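You operate a simulated robot arm through the tools that you are given. There is no shell and no other tool. Be economical: measure what you need, move in short steps, check, and stop when the job is done.

You run a simulated robot arm. Do the job below in one go: nothing can be reset, and whatever is moved stays where it is left.

Task
Fetch the tub that says "long" from the low bench and set it on top of the paper roll there.

It is judged by the outcome, as a careful person would: the job done as asked, and still so three seconds after it is handed in. It fails if anything else is knocked over, pushed out of place, dropped, spilled or broken.

Robot
A 7-joint arm with a two-finger parallel gripper on a trunk, on a base that drives. Base frame: it is fixed to the floor where the robot stands at the start and does not move with it; the origin is under the middle of the robot, x ahead of it, y to its left, z up. Readings come in m, rad, newtons and seconds.
With the tool pointing down near the work surface it reaches from about 0.46 to 0.92 m from the robot's upright axis, wherever it stands. Its first joint turns from -2.007 to 2.007 rad. Payload 3.91 kg.
Tool frame: the origin (TCP) lies between the finger pads and is the grasp point; the fingertips stand 0.03 m ahead of it; z points along the fingers, y is the line along which they close. Largest opening 0.11 m; finger width 0.02, thickness 0.01; the body of the gripper, 0.048 by 0.112 m, starts 0.055 m behind the TCP.
Orientation is that of the tool frame in the base frame, as a unit quaternion [x, y, z, w]. With the fingers straight down and closing along the base's y, the tool's x points along the base's -x, its y along +y and its z along -z.

Tools
- The arm moves only by the tool step_arm. Its argument "plan" is one flat list of numbers, 6 for each row, row after row: the shift along the base's x, y, z in mm, then the turn, a rotation vector about the base's x, y, z in rad. In form: [dx, dy, dz, rx, ry, rz, dx, dy, dz, rx, ry, rz, ...]. A call has 1 to 12 rows; each row shifts and turns the commanded pose from where the row before left it. "grip" is the gripper command, from -1 (shut) to 1 (fully open), values between in proportion, set as the call begins (left out, the last holds). A row lasts 0.2 s, in which the tool goes at most 0.05 m and 0.15 rad; a call with a longer step from one row to the next is refused whole, and so is a gripper value outside its range. Where a pose cannot be reached the arm comes as near as it can. A force on the tool above 40 N (or 10 N above the force at the start of the call, whichever is more), or a blocked arm, ends the call early, and 0.2 s more pass. The fingers move at their own pace (about 0.153 m/s each) and stop on an object; they squeeze with about 44 N. The grip force told is the motor's: it shows also when the fingers shut on nothing. Time passes only in rows, and 0.2 s behind the last, so rows that do not move let the fingers close. It gives the time, the measured TCP pose, the force on the tool (base axes), the opening and the grip force at its end, in the units of the frame above (readings bear some noise).
- Cameras (640 x 400 px; columns grow to the right, rows downward): "scene" is now at [0.2115, 0.1639, 1.203]; the picture's right is [-0.51, -0.86, 0.00], its down [-0.58, 0.35, -0.73] and it looks along [0.63, -0.37, -0.68] (base axes); focal length 265 px, centre (320, 200). "wrist" rides on the gripper at [0.072, 0.017, -0.103] in the tool frame; the picture's right is [-0.23, 0.97, 0.00], its down [-0.76, -0.18, -0.62] and it looks along [-0.61, -0.14, 0.78] (tool axes); focal length 222 px, centre (320, 200). There is no depth. A picture from a camera that has moved, and an enlarged one, comes with that camera's place and axes in the base frame and with its lens.
- snapshot(camera): a new picture of that camera. No time passes.
- slide_trunk(by): slides the trunk up (or, below 0, down) by that many m; the arm and the scene camera ride with it, the base frame stays. It gives what a move gives, with no picture.
- base_move(legs): drives the robot by 1 to 6 legs, each [ahead, left, turn to the left] in m, m and rad, along the robot's own axes; the way and the turn of a leg run together, so that a leg with both is an arc; at most 1.5 m and 3.142 rad a leg. The arm and the cameras ride along, it lands a little off, and it stops where it bumps. It gives what a move gives.
- aim_head(pan, tilt): turns the head with the scene camera to pan (to the left, within 1.396 rad either way) and tilt (down, from -0.506 to 1.204), counted from straight ahead of the robot. It gives what a move gives.
- enlarge(camera, box): a new picture of the part [left, top, right, bottom] of that camera's present view, enlarged. No time passes.
- sign_off(): hands the job in; it is judged then, once.

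Go step by step. Nothing tells you exact positions but the pictures and the camera data: compare them with the known pose of the tool, close in by small moves and look again before you grip or let go. The budget is 120 turns and 78 pictures, counting those below and the enlarged ones. Unless the task says otherwise, let go and move clear before handing in, and close with one line.

The tools are called after "Request:" as name(argument=value, ...) on one line, values as JSON. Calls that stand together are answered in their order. step_arm: Moves the arm, as the interface text tells. Its arguments: {"type":"object","properties":{"plan":{"type":"array","items":{"type":"number"}},"grip":{"type":"number"}},"required":["plan"]} The other tools are called the same way: slide_trunk (by) slides the trunk up or down; base_move (legs) drives the base; aim_head (pan, tilt) turns the head that bears the scene camera; snapshot (camera) takes a picture; enlarge (camera, box) takes an enlarged picture of a part of a camera's view; sign_off () hands the job in.

At the start:

```text
t: 0.0
tcp_pos: [0.6624, -0.0628, 0.9469]
tcp_rot: [0.0, 1.0, 0.0, 0.001]
force: [-0.6, -0.9, 0.3]
grip_width: 0.1099
gripper_force: 0.1
trunk travel left (down, up): [-0.55, 0.44]
robot x, y, heading: [0.0011, -0.0003, -0.002]
head pan, tilt: [-0.534, 0.745]
```

scene: 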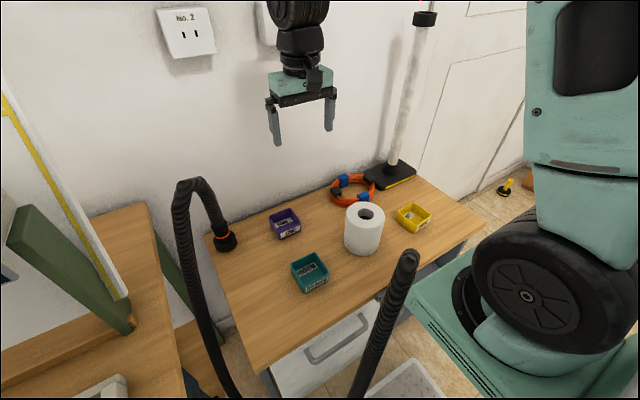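
wrist: 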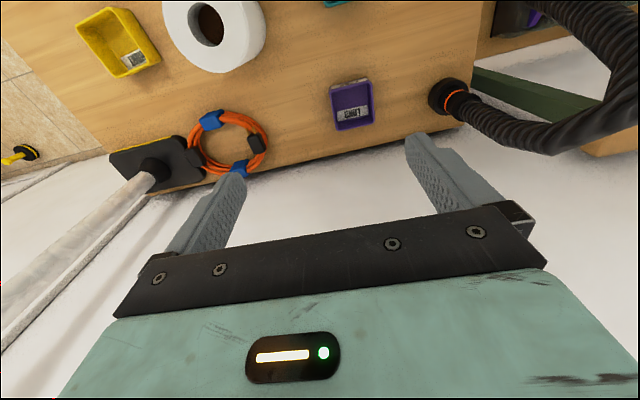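

I see three tubs (purple, teal, yellow) around a paper roll on the low bench. I'll enlarge the labels to read them.

Request:
enlarge(camera="scene", box=[250, 180, 450, 305])

Request:
enlarge(camera="wrist", box=[310, 60, 400, 140])

Request:
enlarge(camera="wrist", box=[70, 0, 190, 80])

```text
3.20 times, centred on (350, 242) of scene
camera zoom: at [0.2115, 0.1639, 1.203], right [-0.51, -0.86, 0.0], down [-0.58, 0.35, -0.73], along [0.63, -0.37, -0.68], focal length 848 px, centre (224, 64)
```

zoom: 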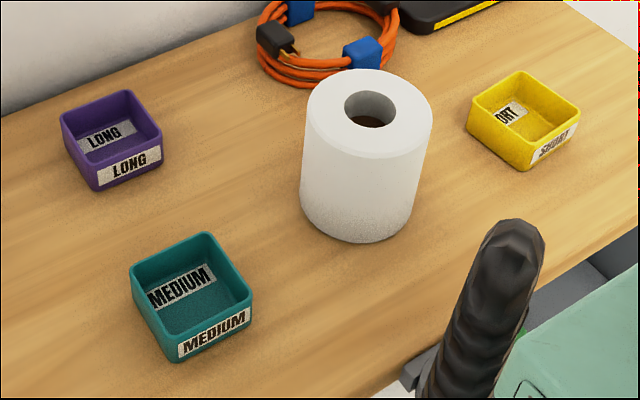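

```text
5.00 times, centred on (355, 100) of wrist
camera zoom: at [0.5914, -0.0483, 1.0505], right [0.23, 0.97, 0.0], down [0.76, -0.18, 0.62], along [0.61, -0.14, -0.78], focal length 1111 px, centre (145, 700)
```

zoom: 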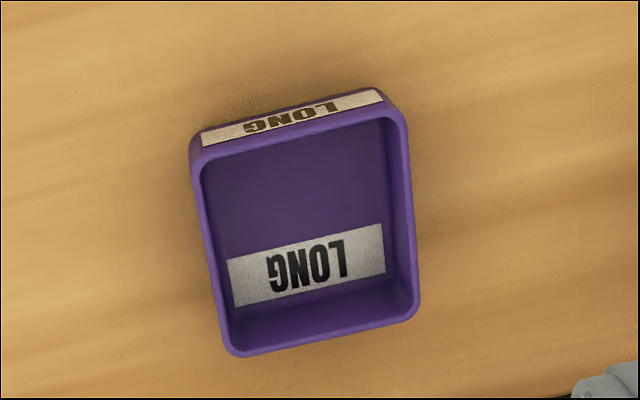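

```text
5.00 times, centred on (130, 40) of wrist
camera zoom: at [0.5914, -0.0483, 1.0505], right [0.23, 0.97, 0.0], down [0.76, -0.18, 0.62], along [0.61, -0.14, -0.78], focal length 1111 px, centre (1270, 1000)
```

zoom: 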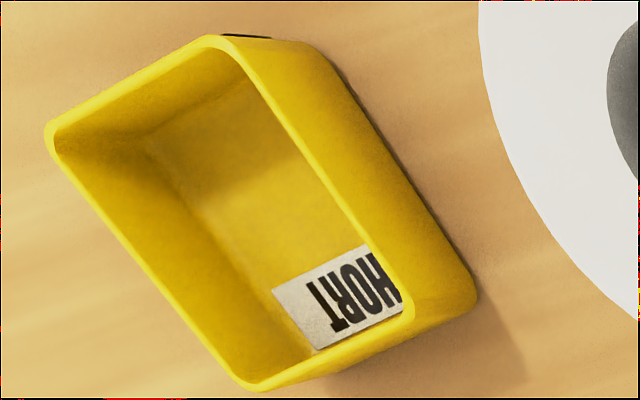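

The purple tub says LONG. From the two views I place its rim centre at about (0.723, -0.016, 0.632), axis-aligned and about 0.073 m wide. The roll's top is at about (0.559, -0.175, 0.705). A black hose stands close by, so I'll check it before moving.

Request:
aim_head(pan=-0.3, tilt=1.1)

Request:
snapshot(camera="scene")

```text
t: 0.8
tcp_pos: [0.6638, -0.0633, 0.9462]
tcp_rot: [0.0, 1.0, -0.001, 0.0]
force: [-0.1, -0.7, 0.0]
grip_width: 0.1101
gripper_force: 0.0
trunk travel left (down, up): [-0.55, 0.44]
robot x, y, heading: [-0.0019, 0.0049, 0.001]
head pan, tilt: [-0.3, 1.1]
```

```text
72 pictures are left
camera scene: at [0.2003, 0.1875, 1.1769], right [-0.3, -0.96, 0.0], down [-0.85, 0.26, -0.45], along [0.43, -0.13, -0.89], focal length 265 px, centre (320, 200)
```

scene: 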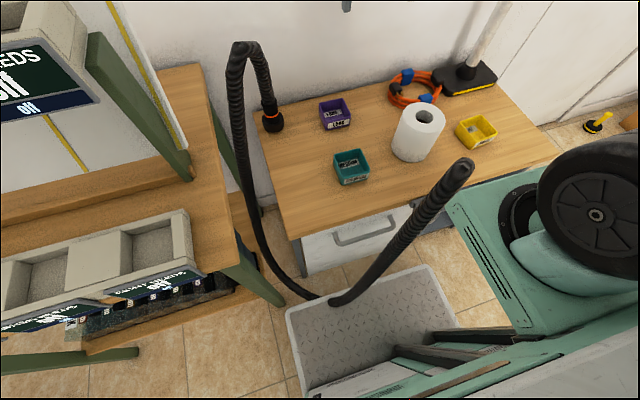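

The hose runs along y ≈ 0.16, and its free end is near (0.38, -0.14, 0.78), so both are clear of the grasp. I'm moving to above the LONG tub and then checking.

Request:
step_arm(plan=[30, 24, 0, 0, 0, 0, 29, 23, 0, 0, 0, 0, 0, 0, -45, 0, 0, 0, 0, 0, -45, 0, 0, 0, 0, 0, -45, 0, 0, 0, 0, 0, -45, 0, 0, 0, 0, 0, -40, 0, 0, 0, 0, 0, 0, 0, 0, 0], grip=1)

Request:
snapshot(camera="wrist")

Request:
snapshot(camera="scene")

```text
t: 2.6
tcp_pos: [0.7234, -0.0168, 0.7278]
tcp_rot: [0.0, 1.0, 0.0, 0.001]
force: [-0.1, -0.4, 0.3]
grip_width: 0.11
gripper_force: 0.0
trunk travel left (down, up): [-0.55, 0.44]
robot x, y, heading: [-0.0004, -0.003, -0.003]
head pan, tilt: [-0.3, 1.1]
```

```text
71 pictures are left
camera wrist: at [0.6509, -0.0009, 0.8312], right [0.23, 0.97, 0.0], down [0.76, -0.18, 0.62], along [0.61, -0.14, -0.78], focal length 222 px, centre (320, 200)
```

wrist: 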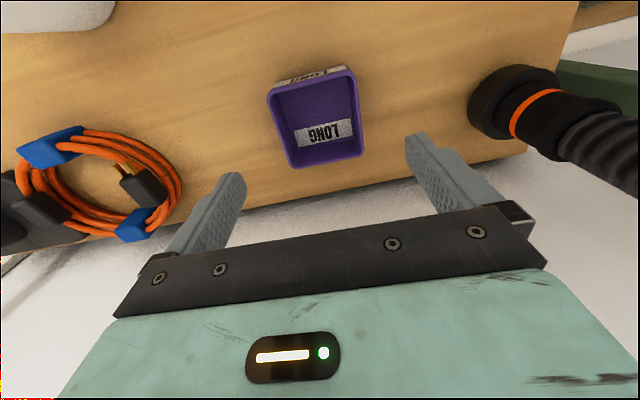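

```text
70 pictures are left
camera scene: at [0.2003, 0.1875, 1.1769], right [-0.3, -0.96, 0.0], down [-0.85, 0.26, -0.45], along [0.43, -0.13, -0.89], focal length 265 px, centre (320, 200)
```

scene: 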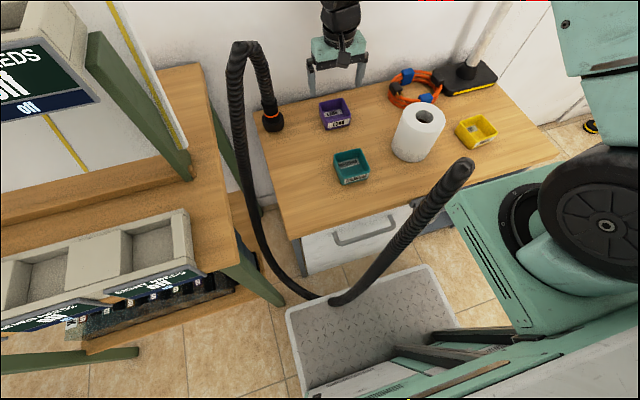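

The tub sits close to predicted, maybe 3 mm further to -y. I'm lowering until the fingertips are just above the rim.

Request:
step_arm(plan=[0, -3, -30, 0, 0, 0, 0, 0, -25, 0, 0, 0, 0, 0, 0, 0, 0, 0])

Request:
snapshot(camera="wrist")

Request:
enlarge(camera="scene", box=[280, 50, 400, 140])

```text
t: 3.4
tcp_pos: [0.7225, -0.0197, 0.6724]
tcp_rot: [-0.001, 1.0, 0.0, 0.0]
force: [0.5, 0.1, -0.1]
grip_width: 0.1101
gripper_force: 0.0
trunk travel left (down, up): [-0.55, 0.44]
robot x, y, heading: [0.0019, 0.0007, 0.002]
head pan, tilt: [-0.3, 1.1]
```

```text
69 pictures are left
camera wrist: at [0.6501, -0.0043, 0.775], right [0.23, 0.97, 0.0], down [0.76, -0.18, 0.62], along [0.61, -0.14, -0.78], focal length 222 px, centre (320, 200)
```

wrist: 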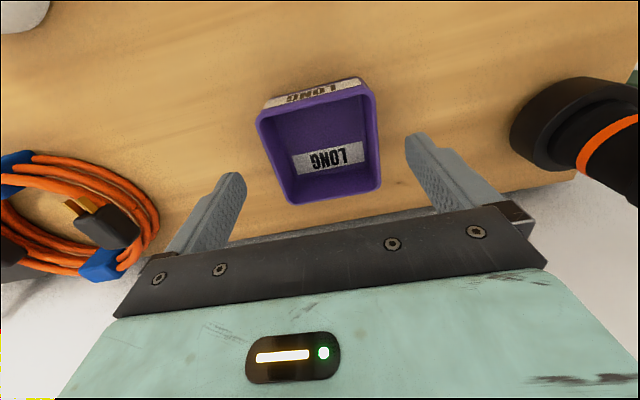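

```text
4.44 times, centred on (340, 95) of scene
camera zoom: at [0.2003, 0.1875, 1.1769], right [-0.3, -0.96, 0.0], down [-0.85, 0.26, -0.45], along [0.43, -0.13, -0.89], focal length 1178 px, centre (231, 667)
```

zoom: 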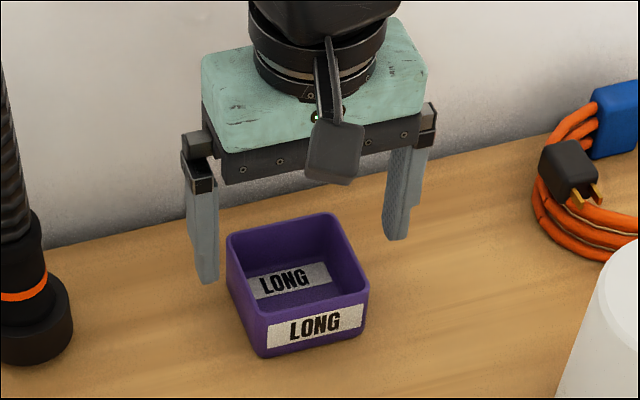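

The tips straddle the tub, with its centre about 3 mm to +y. I'm lowering to grasp height.

Request:
step_arm(plan=[0, 3, -10, 0, 0, 0, 0, 0, -14, 0, 0, 0, 0, 0, -10, 0, 0, 0, 0, 0, 0, 0, 0, 0])

Request:
snapshot(camera="wrist")

Request:
enlarge(camera="scene", box=[280, 50, 400, 140])

```text
t: 4.4
tcp_pos: [0.7231, -0.0176, 0.6379]
tcp_rot: [-0.001, 1.0, 0.0, 0.0]
force: [-0.1, -0.5, 0.0]
grip_width: 0.1099
gripper_force: 0.1
trunk travel left (down, up): [-0.55, 0.44]
robot x, y, heading: [-0.0022, -0.0026, -0.0]
head pan, tilt: [-0.3, 1.1]
```

```text
67 pictures are left
camera wrist: at [0.651, -0.0007, 0.7412], right [0.23, 0.97, 0.0], down [0.76, -0.18, 0.62], along [0.61, -0.14, -0.78], focal length 222 px, centre (320, 200)
```

wrist: 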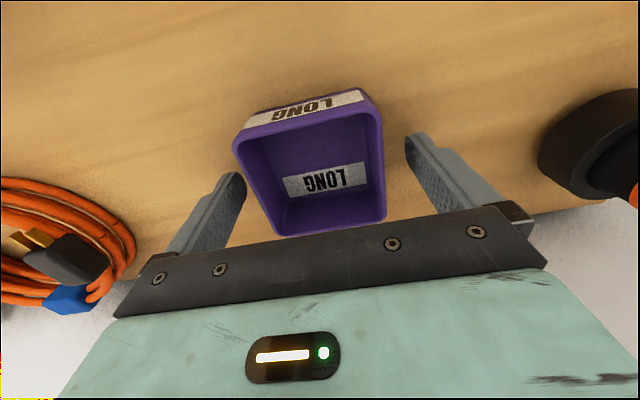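

```text
4.44 times, centred on (340, 95) of scene
camera zoom: at [0.2003, 0.1875, 1.1769], right [-0.3, -0.96, 0.0], down [-0.85, 0.26, -0.45], along [0.43, -0.13, -0.89], focal length 1178 px, centre (231, 667)
```

zoom: 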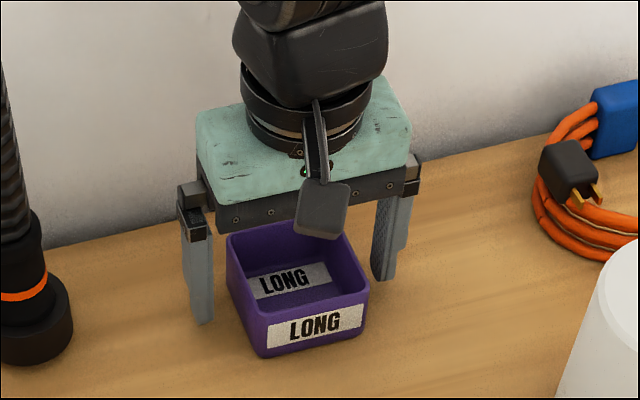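

The fingers are either side of the tub walls with the tips close to its base. I'll raise 4 mm so the tips stay clear of the roll later, then close.

Request:
step_arm(plan=[0, 1, 4, 0, 0, 0, 0, 0, 0, 0, 0, 0])

Request:
step_arm(plan=[0, 0, 0, 0, 0, 0, 0, 0, 0, 0, 0, 0, 0, 0, 0, 0, 0, 0, 0, 0, 0, 0, 0, 0], grip=-1)

Request:
step_arm(plan=[0, 0, 10, 0, 0, 0, 0, 0, 20, 0, 0, 0, 0, 0, 0, 0, 0, 0])

Request:
snapshot(camera="wrist")

Request:
enlarge(camera="scene", box=[280, 50, 400, 140])

```text
t: 5.0
tcp_pos: [0.7216, -0.0149, 0.6426]
tcp_rot: [-0.001, 1.0, 0.0, 0.0]
force: [0.3, -0.7, 0.9]
grip_width: 0.11
gripper_force: 0.0
trunk travel left (down, up): [-0.55, 0.44]
robot x, y, heading: [-0.0014, -0.0013, -0.002]
head pan, tilt: [-0.3, 1.1]
```

```text
t: 6.0
tcp_pos: [0.7234, -0.016, 0.6416]
tcp_rot: [0.0, 1.0, 0.0, 0.0]
force: [0.5, 1.0, -0.4]
grip_width: 0.0733
gripper_force: 43.6
trunk travel left (down, up): [-0.55, 0.44]
robot x, y, heading: [0.0001, 0.0001, 0.002]
head pan, tilt: [-0.3, 1.1]
```

```text
t: 6.8
tcp_pos: [0.7231, -0.0154, 0.6723]
tcp_rot: [0.0, 1.0, 0.0, 0.0]
force: [0.1, 0.0, -1.5]
grip_width: 0.0731
gripper_force: 44.2
trunk travel left (down, up): [-0.55, 0.44]
robot x, y, heading: [0.0035, 0.0001, -0.001]
head pan, tilt: [-0.3, 1.1]
```

```text
65 pictures are left
camera wrist: at [0.6515, 0.0, 0.775], right [0.23, 0.97, 0.0], down [0.76, -0.18, 0.62], along [0.61, -0.14, -0.78], focal length 222 px, centre (320, 200)
```

wrist: 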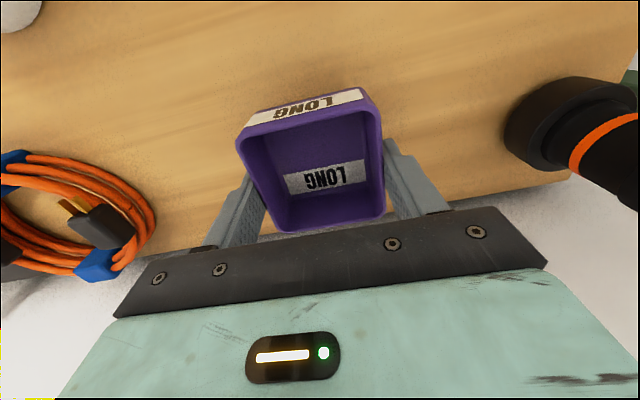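

```text
4.44 times, centred on (340, 95) of scene
camera zoom: at [0.2003, 0.1875, 1.1769], right [-0.3, -0.96, 0.0], down [-0.85, 0.26, -0.45], along [0.43, -0.13, -0.89], focal length 1178 px, centre (231, 667)
```

zoom: 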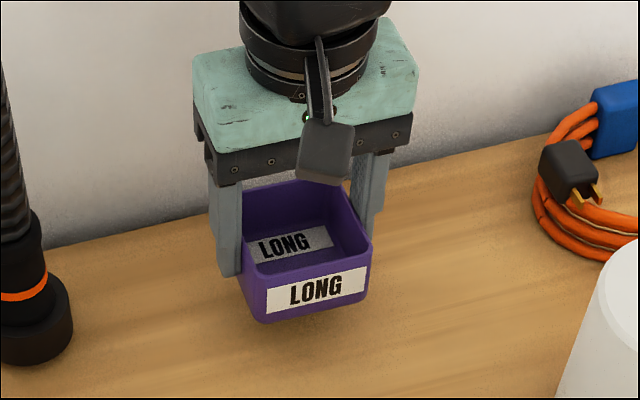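

The tub is held securely. I'm lifting it well above everything and moving partway towards the roll to measure its top.

Request:
step_arm(plan=[0, 0, 45, 0, 0, 0, 0, 0, 45, 0, 0, 0, 0, 0, 45, 0, 0, 0, 0, 0, 45, 0, 0, 0, -34, -28, 0, 0, 0, 0, -34, -28, 0, 0, 0, 0, -34, -28, 0, 0, 0, 0, 0, 0, 0, 0, 0, 0])

Request:
snapshot(camera="wrist")

Request:
snapshot(camera="scene")

```text
t: 8.6
tcp_pos: [0.6218, -0.1013, 0.8524]
tcp_rot: [0.0, 1.0, 0.0, 0.001]
force: [0.0, -0.2, -0.7]
grip_width: 0.073
gripper_force: 44.2
trunk travel left (down, up): [-0.55, 0.44]
robot x, y, heading: [-0.0005, -0.0015, -0.003]
head pan, tilt: [-0.3, 1.1]
```

```text
63 pictures are left
camera wrist: at [0.5495, -0.0852, 0.9557], right [0.23, 0.97, 0.0], down [0.76, -0.18, 0.62], along [0.61, -0.14, -0.78], focal length 222 px, centre (320, 200)
```

wrist: 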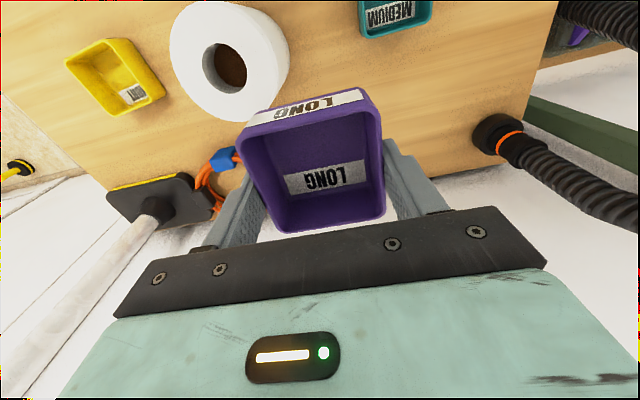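

```text
62 pictures are left
camera scene: at [0.2003, 0.1875, 1.1769], right [-0.3, -0.96, 0.0], down [-0.85, 0.26, -0.45], along [0.43, -0.13, -0.89], focal length 265 px, centre (320, 200)
```

scene: 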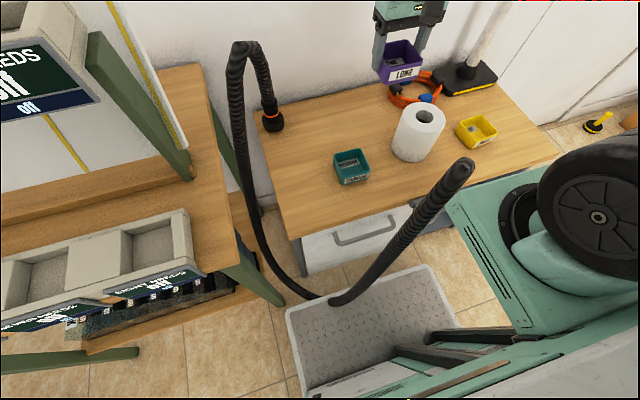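

Request:
enlarge(camera="wrist", box=[150, 0, 310, 130])

Request:
enlarge(camera="scene", box=[380, 90, 460, 170])

```text
3.08 times, centred on (230, 65) of wrist
camera zoom: at [0.5495, -0.0852, 0.9557], right [0.23, 0.97, 0.0], down [0.76, -0.18, 0.62], along [0.61, -0.14, -0.78], focal length 684 px, centre (597, 615)
```

zoom: 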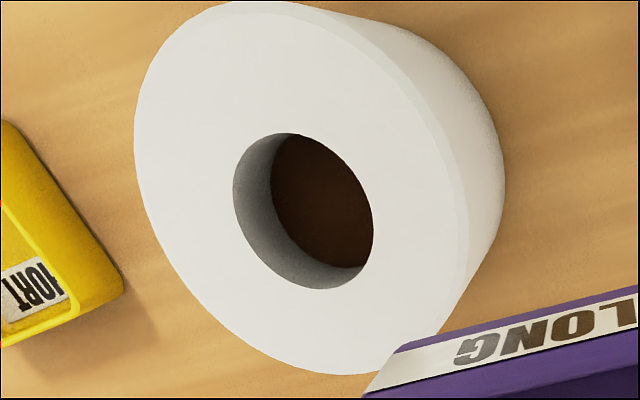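

```text
5.00 times, centred on (420, 130) of scene
camera zoom: at [0.2003, 0.1875, 1.1769], right [-0.3, -0.96, 0.0], down [-0.85, 0.26, -0.45], along [0.43, -0.13, -0.89], focal length 1325 px, centre (-180, 550)
```

zoom: 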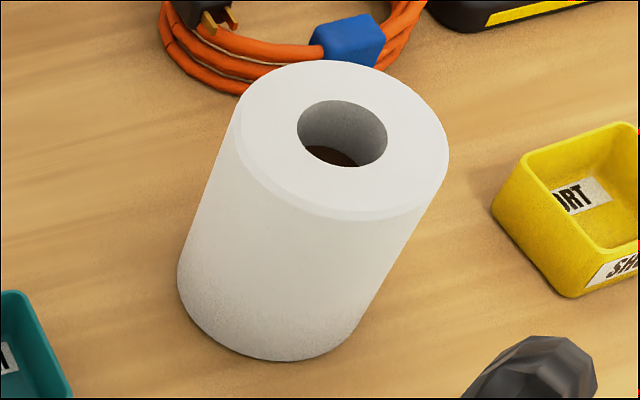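

The roll's top centre comes out at (0.563, -0.181, 0.709) from both cameras. I'm moving over it with clearance, and the tub bottom should be about 42 mm under the TCP.

Request:
step_arm(plan=[-29, -40, 0, 0, 0, 0, -30, -40, 0, 0, 0, 0, 0, 0, -30, 0, 0, 0, 0, 0, -30, 0, 0, 0, 0, 0, 0, 0, 0, 0])

Request:
snapshot(camera="wrist")

Request:
snapshot(camera="scene")

Request:
enlarge(camera="scene", box=[370, 50, 490, 170])

```text
t: 9.8
tcp_pos: [0.5616, -0.1796, 0.792]
tcp_rot: [0.0, 1.0, -0.001, 0.0]
force: [-0.1, 0.8, -0.5]
grip_width: 0.0728
gripper_force: 43.3
trunk travel left (down, up): [-0.55, 0.44]
robot x, y, heading: [-0.0016, 0.0026, 0.001]
head pan, tilt: [-0.3, 1.1]
```

```text
59 pictures are left
camera wrist: at [0.4893, -0.1643, 0.8954], right [0.23, 0.97, 0.0], down [0.76, -0.18, 0.62], along [0.61, -0.14, -0.78], focal length 222 px, centre (320, 200)
```

wrist: 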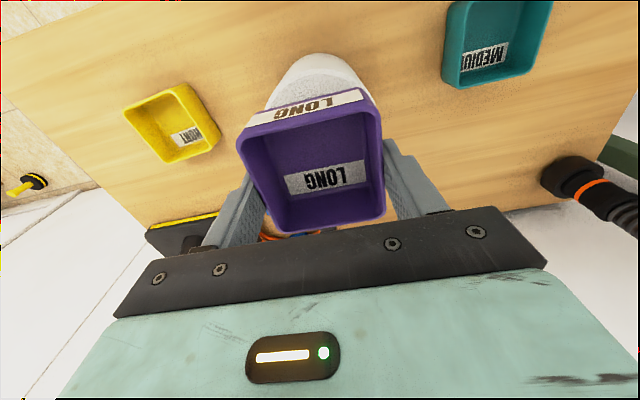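

```text
58 pictures are left
camera scene: at [0.2003, 0.1875, 1.1769], right [-0.3, -0.96, 0.0], down [-0.85, 0.26, -0.45], along [0.43, -0.13, -0.89], focal length 265 px, centre (320, 200)
```

scene: 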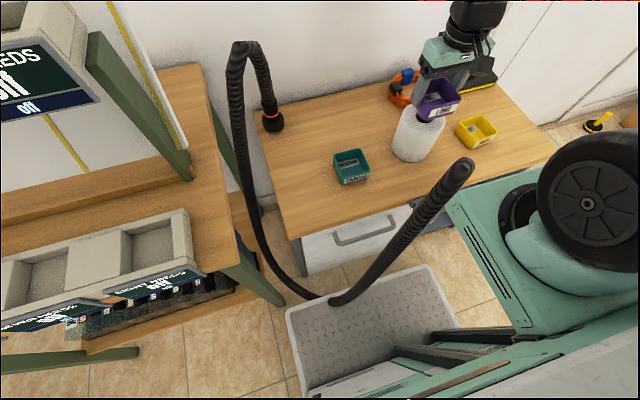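

```text
3.33 times, centred on (430, 110) of scene
camera zoom: at [0.2003, 0.1875, 1.1769], right [-0.3, -0.96, 0.0], down [-0.85, 0.26, -0.45], along [0.43, -0.13, -0.89], focal length 883 px, centre (-47, 500)
```

zoom: 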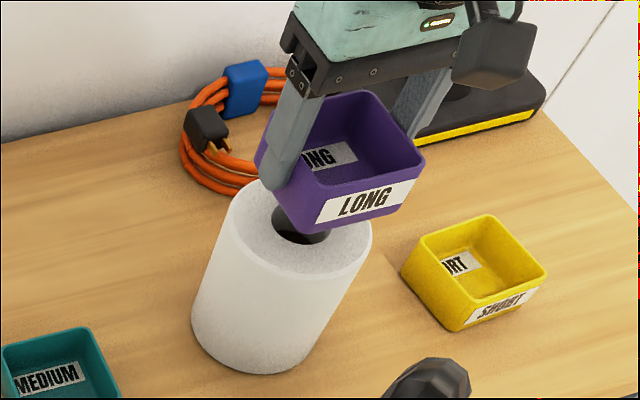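

The tub hovers about 40 mm above the roll and is aligned as computed. I'm lowering it to just above the top.

Request:
step_arm(plan=[1, -1, -20, 0, 0, 0, 0, 0, -15, 0, 0, 0, 0, 0, 0, 0, 0, 0])

Request:
enlarge(camera="scene", box=[370, 50, 490, 170])

```text
t: 10.6
tcp_pos: [0.5634, -0.1815, 0.7565]
tcp_rot: [0.0, 1.0, 0.0, 0.0]
force: [0.4, 0.3, 0.4]
grip_width: 0.0729
gripper_force: 43.8
trunk travel left (down, up): [-0.55, 0.44]
robot x, y, heading: [0.0013, -0.0007, -0.006]
head pan, tilt: [-0.3, 1.1]
```

```text
3.33 times, centred on (430, 110) of scene
camera zoom: at [0.2003, 0.1875, 1.1769], right [-0.3, -0.96, 0.0], down [-0.85, 0.26, -0.45], along [0.43, -0.13, -0.89], focal length 883 px, centre (-47, 500)
```

zoom: 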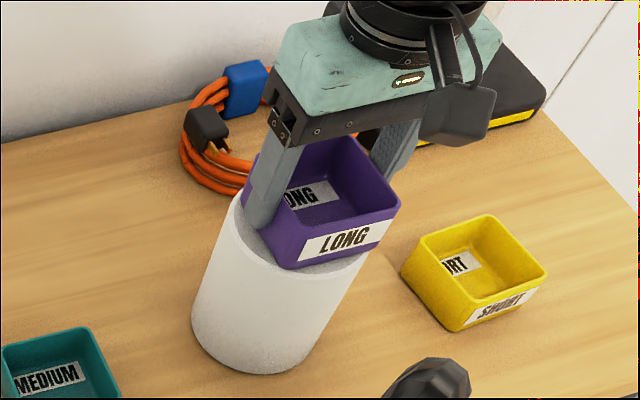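

The tub is nearly down and centred on the roll. I'm stepping down by millimetres and watching the force.

Request:
step_arm(plan=[0, 0, -2, 0, 0, 0, 0, 0, 0, 0, 0, 0])

Request:
step_arm(plan=[0, 0, -2, 0, 0, 0, 0, 0, 0, 0, 0, 0])

```text
t: 11.2
tcp_pos: [0.5628, -0.1807, 0.7576]
tcp_rot: [-0.001, 1.0, 0.0, 0.001]
force: [-1.3, -0.3, 27.6]
grip_width: 0.0732
gripper_force: 43.8
trunk travel left (down, up): [-0.55, 0.44]
robot x, y, heading: [0.0044, 0.0004, 0.002]
head pan, tilt: [-0.3, 1.1]
```

```text
t: 11.6
tcp_pos: [0.5616, -0.1819, 0.7555]
tcp_rot: [0.0, 1.0, 0.001, 0.002]
force: [-6.1, -0.8, 26.5]
grip_width: 0.073
gripper_force: 43.9
trunk travel left (down, up): [-0.55, 0.44]
robot x, y, heading: [0.0007, 0.0005, 0.001]
head pan, tilt: [-0.3, 1.1]
stopped in row 1: the force on the tool passed its limit (the readings are from after the stop); the commanded pose is now the measured one
```

It has made contact and is pressing at about 27 N. I'm easing up to unload before releasing.

Request:
step_arm(plan=[0, 0, 1, 0, 0, 0, 0, 0, 0, 0, 0, 0])

Request:
enlarge(camera="scene", box=[370, 50, 490, 170])

```text
t: 12.2
tcp_pos: [0.564, -0.1824, 0.7565]
tcp_rot: [0.001, 1.0, 0.0, 0.001]
force: [-3.9, 0.4, 17.5]
grip_width: 0.0733
gripper_force: 44.2
trunk travel left (down, up): [-0.55, 0.44]
robot x, y, heading: [-0.0002, -0.0033, -0.003]
head pan, tilt: [-0.3, 1.1]
```

```text
3.33 times, centred on (430, 110) of scene
camera zoom: at [0.1996, 0.1877, 1.1769], right [-0.3, -0.96, 0.0], down [-0.85, 0.26, -0.45], along [0.43, -0.13, -0.89], focal length 883 px, centre (-47, 500)
```

zoom: 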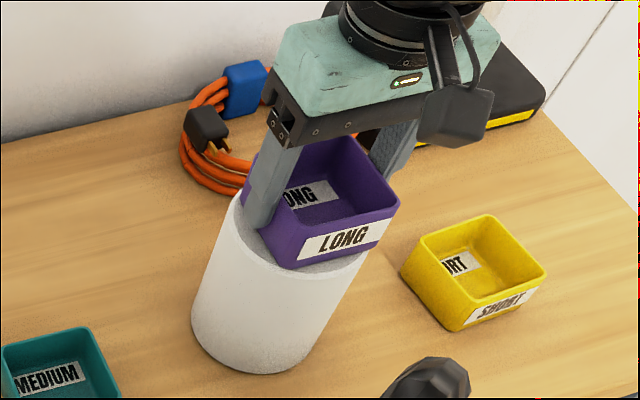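

Request:
step_arm(plan=[0, 0, 1.2, 0, 0, 0, 0, 0, 0, 0, 0, 0])

```text
t: 12.8
tcp_pos: [0.5629, -0.1815, 0.7561]
tcp_rot: [-0.001, 1.0, 0.0, 0.001]
force: [0.5, -0.9, -0.7]
grip_width: 0.0731
gripper_force: 43.9
trunk travel left (down, up): [-0.55, 0.44]
robot x, y, heading: [-0.0033, -0.0028, -0.003]
head pan, tilt: [-0.3, 1.1]
```

The load is now close to zero, so the tub is just at the roll's surface. I'm opening and then looking.

Request:
step_arm(plan=[0, 0, 0, 0, 0, 0, 0, 0, 0, 0, 0, 0, 0, 0, 0, 0, 0, 0], grip=1)

Request:
enlarge(camera="scene", box=[370, 50, 490, 170])

Request:
snapshot(camera="wrist")

```text
t: 13.6
tcp_pos: [0.5641, -0.1816, 0.7569]
tcp_rot: [0.0, 1.0, 0.0, 0.001]
force: [0.1, -0.4, 0.1]
grip_width: 0.1101
gripper_force: 0.0
trunk travel left (down, up): [-0.55, 0.44]
robot x, y, heading: [-0.0023, -0.0024, -0.0]
head pan, tilt: [-0.3, 1.1]
```

```text
3.33 times, centred on (430, 110) of scene
camera zoom: at [0.2003, 0.1875, 1.1769], right [-0.3, -0.96, 0.0], down [-0.85, 0.26, -0.45], along [0.43, -0.13, -0.89], focal length 883 px, centre (-47, 500)
```

zoom: 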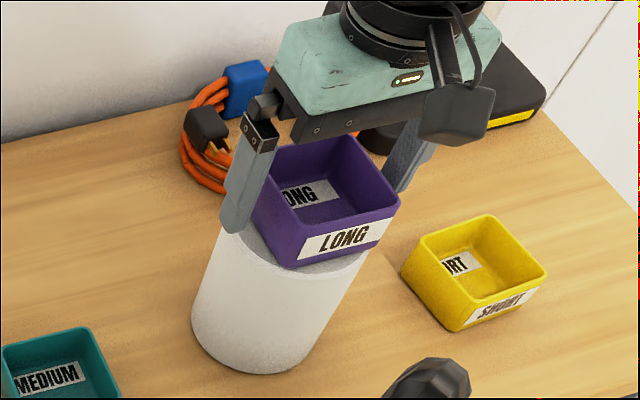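

```text
53 pictures are left
camera wrist: at [0.4914, -0.1663, 0.8598], right [0.23, 0.97, 0.0], down [0.76, -0.18, 0.63], along [0.61, -0.14, -0.78], focal length 222 px, centre (320, 200)
```

wrist: 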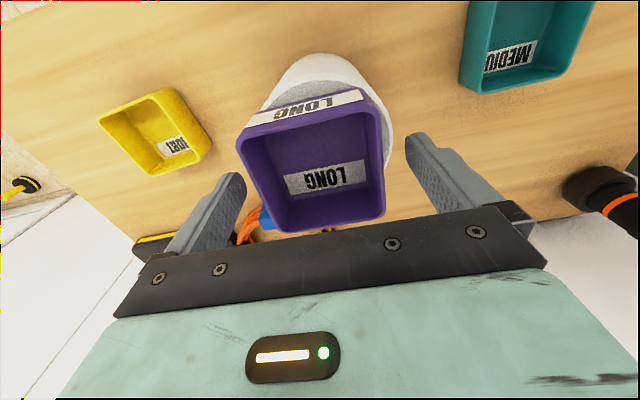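

The tub stayed put when released. I'm raising the open gripper straight up, clear of it.

Request:
step_arm(plan=[0, 0, 15, 0, 0, 0, 0, 0, 30, 0, 0, 0, 0, 0, 40, 0, 0, 0, 0, 0, 40, 0, 0, 0, 0, 0, 40, 0, 0, 0, 40, 40, 0, 0, 0, 0, 40, 40, 0, 0, 0, 0, 0, 0, 0, 0, 0, 0])

Request:
snapshot(camera="scene")

Request:
enlarge(camera="scene", box=[370, 50, 490, 170])

Request:
snapshot(camera="wrist")

```text
refused: row 6 steps farther than a row can; nothing moved
```

```text
52 pictures are left
camera scene: at [0.2003, 0.1875, 1.1769], right [-0.3, -0.96, 0.0], down [-0.85, 0.26, -0.45], along [0.43, -0.13, -0.89], focal length 265 px, centre (320, 200)
```

scene: 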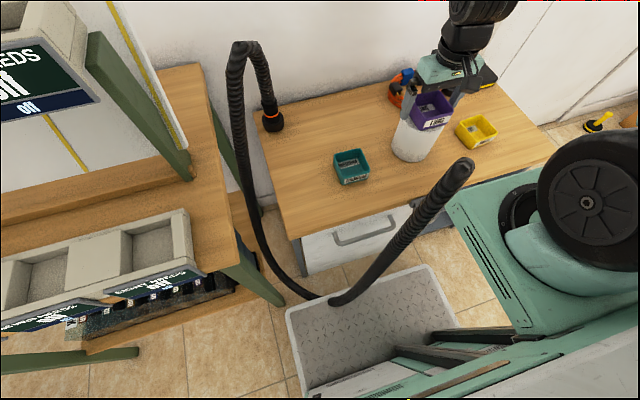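

```text
3.33 times, centred on (430, 110) of scene
camera zoom: at [0.2003, 0.1875, 1.1769], right [-0.3, -0.96, 0.0], down [-0.85, 0.26, -0.45], along [0.43, -0.13, -0.89], focal length 883 px, centre (-47, 500)
```

zoom: 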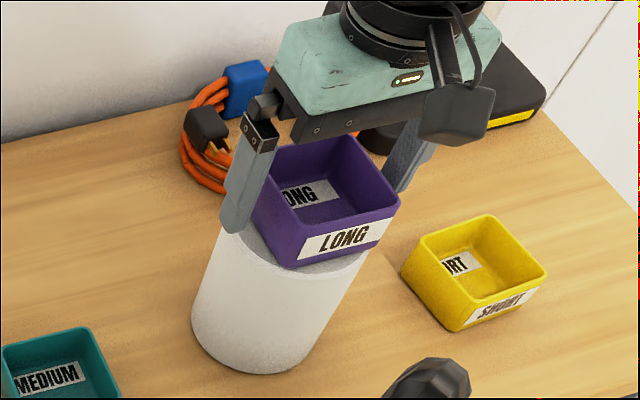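

```text
50 pictures are left
camera wrist: at [0.4914, -0.1663, 0.8598], right [0.23, 0.97, 0.0], down [0.76, -0.18, 0.63], along [0.61, -0.14, -0.78], focal length 222 px, centre (320, 200)
```

wrist: 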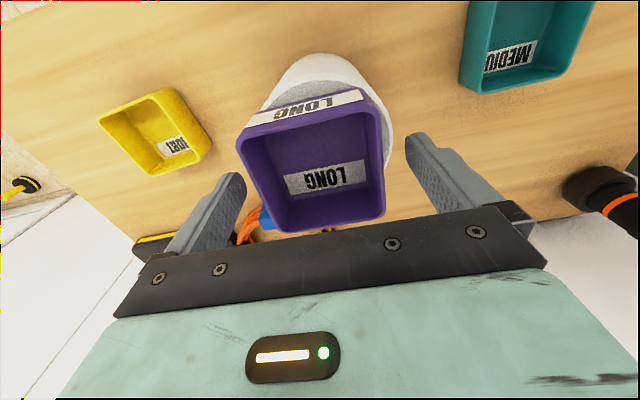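

That move was refused because one sideways step was too long, and nothing moved. I'm redoing it with shorter steps.

Request:
step_arm(plan=[0, 0, 15, 0, 0, 0, 0, 0, 30, 0, 0, 0, 0, 0, 40, 0, 0, 0, 0, 0, 40, 0, 0, 0, 0, 0, 40, 0, 0, 0, 30, 30, 0, 0, 0, 0, 30, 30, 0, 0, 0, 0, 0, 0, 0, 0, 0, 0])

Request:
snapshot(camera="scene")

Request:
enlarge(camera="scene", box=[370, 50, 490, 170])

Request:
snapshot(camera="wrist")

```text
t: 15.4
tcp_pos: [0.6248, -0.1196, 0.9238]
tcp_rot: [0.0, 1.0, 0.0, 0.002]
force: [0.6, 0.2, -0.2]
grip_width: 0.1098
gripper_force: 0.1
trunk travel left (down, up): [-0.55, 0.44]
robot x, y, heading: [-0.0006, 0.0031, -0.004]
head pan, tilt: [-0.3, 1.1]
```

```text
49 pictures are left
camera scene: at [0.2002, 0.1875, 1.1769], right [-0.3, -0.96, 0.0], down [-0.85, 0.26, -0.45], along [0.43, -0.13, -0.89], focal length 265 px, centre (320, 200)
```

scene: 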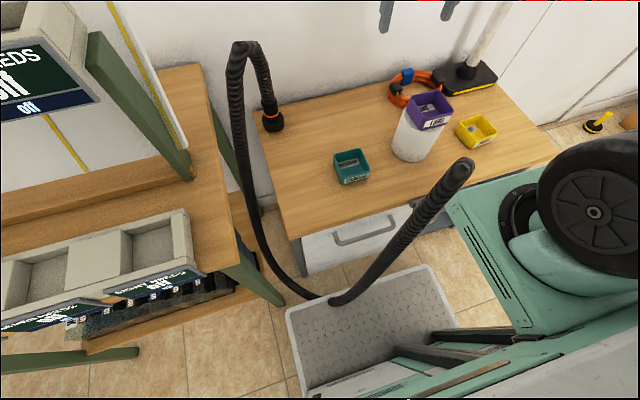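

```text
3.33 times, centred on (430, 110) of scene
camera zoom: at [0.2002, 0.1875, 1.1769], right [-0.3, -0.96, 0.0], down [-0.85, 0.26, -0.45], along [0.43, -0.13, -0.89], focal length 883 px, centre (-47, 500)
```

zoom: 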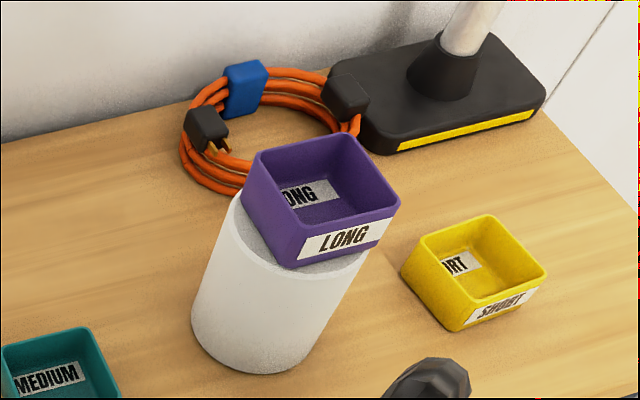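

```text
47 pictures are left
camera wrist: at [0.552, -0.1047, 1.0269], right [0.23, 0.97, 0.0], down [0.76, -0.18, 0.63], along [0.61, -0.14, -0.78], focal length 222 px, centre (320, 200)
```

wrist: 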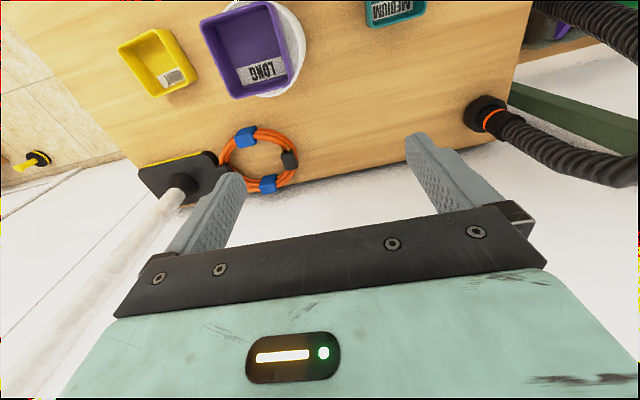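

The tub sits upright and level on the roll. The wrist view shows something purple past the hose, so I'll check that it isn't another tub and roll on a different bench.

Request:
enlarge(camera="wrist", box=[500, 0, 640, 90])

Request:
aim_head(pan=0.6, tilt=0.8)

Request:
snapshot(camera="scene")

```text
4.44 times, centred on (570, 45) of wrist
camera zoom: at [0.552, -0.1047, 1.0269], right [0.23, 0.97, 0.0], down [0.76, -0.18, 0.63], along [0.61, -0.14, -0.78], focal length 987 px, centre (-791, 889)
```

zoom: 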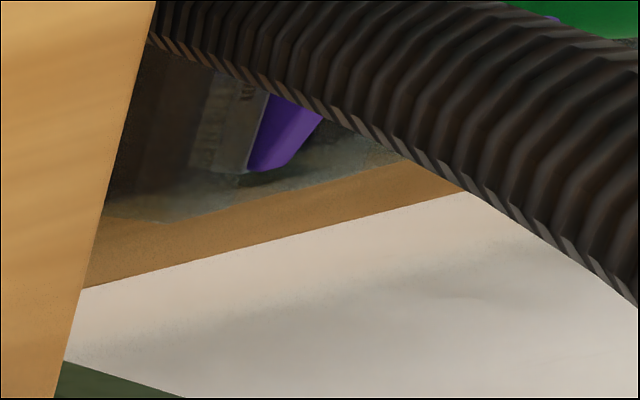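

```text
t: 16.6
tcp_pos: [0.625, -0.1199, 0.9229]
tcp_rot: [0.0, 1.0, -0.001, 0.001]
force: [0.5, 0.6, -0.1]
grip_width: 0.1099
gripper_force: 0.0
trunk travel left (down, up): [-0.55, 0.44]
robot x, y, heading: [0.0027, -0.0014, -0.002]
head pan, tilt: [0.6, 0.799]
```

```text
45 pictures are left
camera scene: at [0.2066, 0.2517, 1.1986], right [0.56, -0.83, 0.0], down [-0.59, -0.4, -0.7], along [0.58, 0.39, -0.72], focal length 265 px, centre (320, 200)
```

scene: 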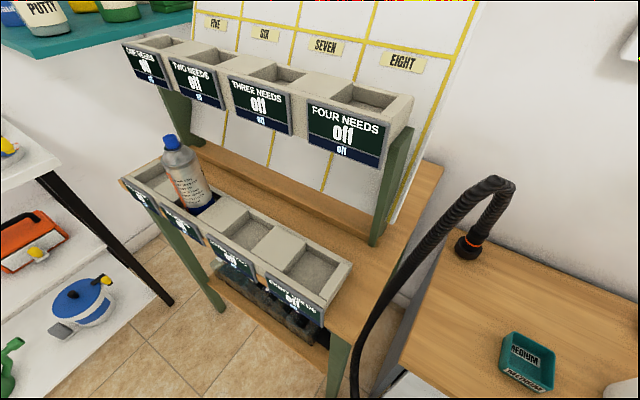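

The purple patch is just part of the separate bin stand's lower shelf, and there is no other roll. The LONG tub is on the only paper roll I can see and the gripper is clear, so I'm handing in.

Request:
sign_off()

```text
The job is handed in.
```

The "LONG" tub is on top of the paper roll on the low bench, upright and released, and the last pictures of the bench show nothing else disturbed.
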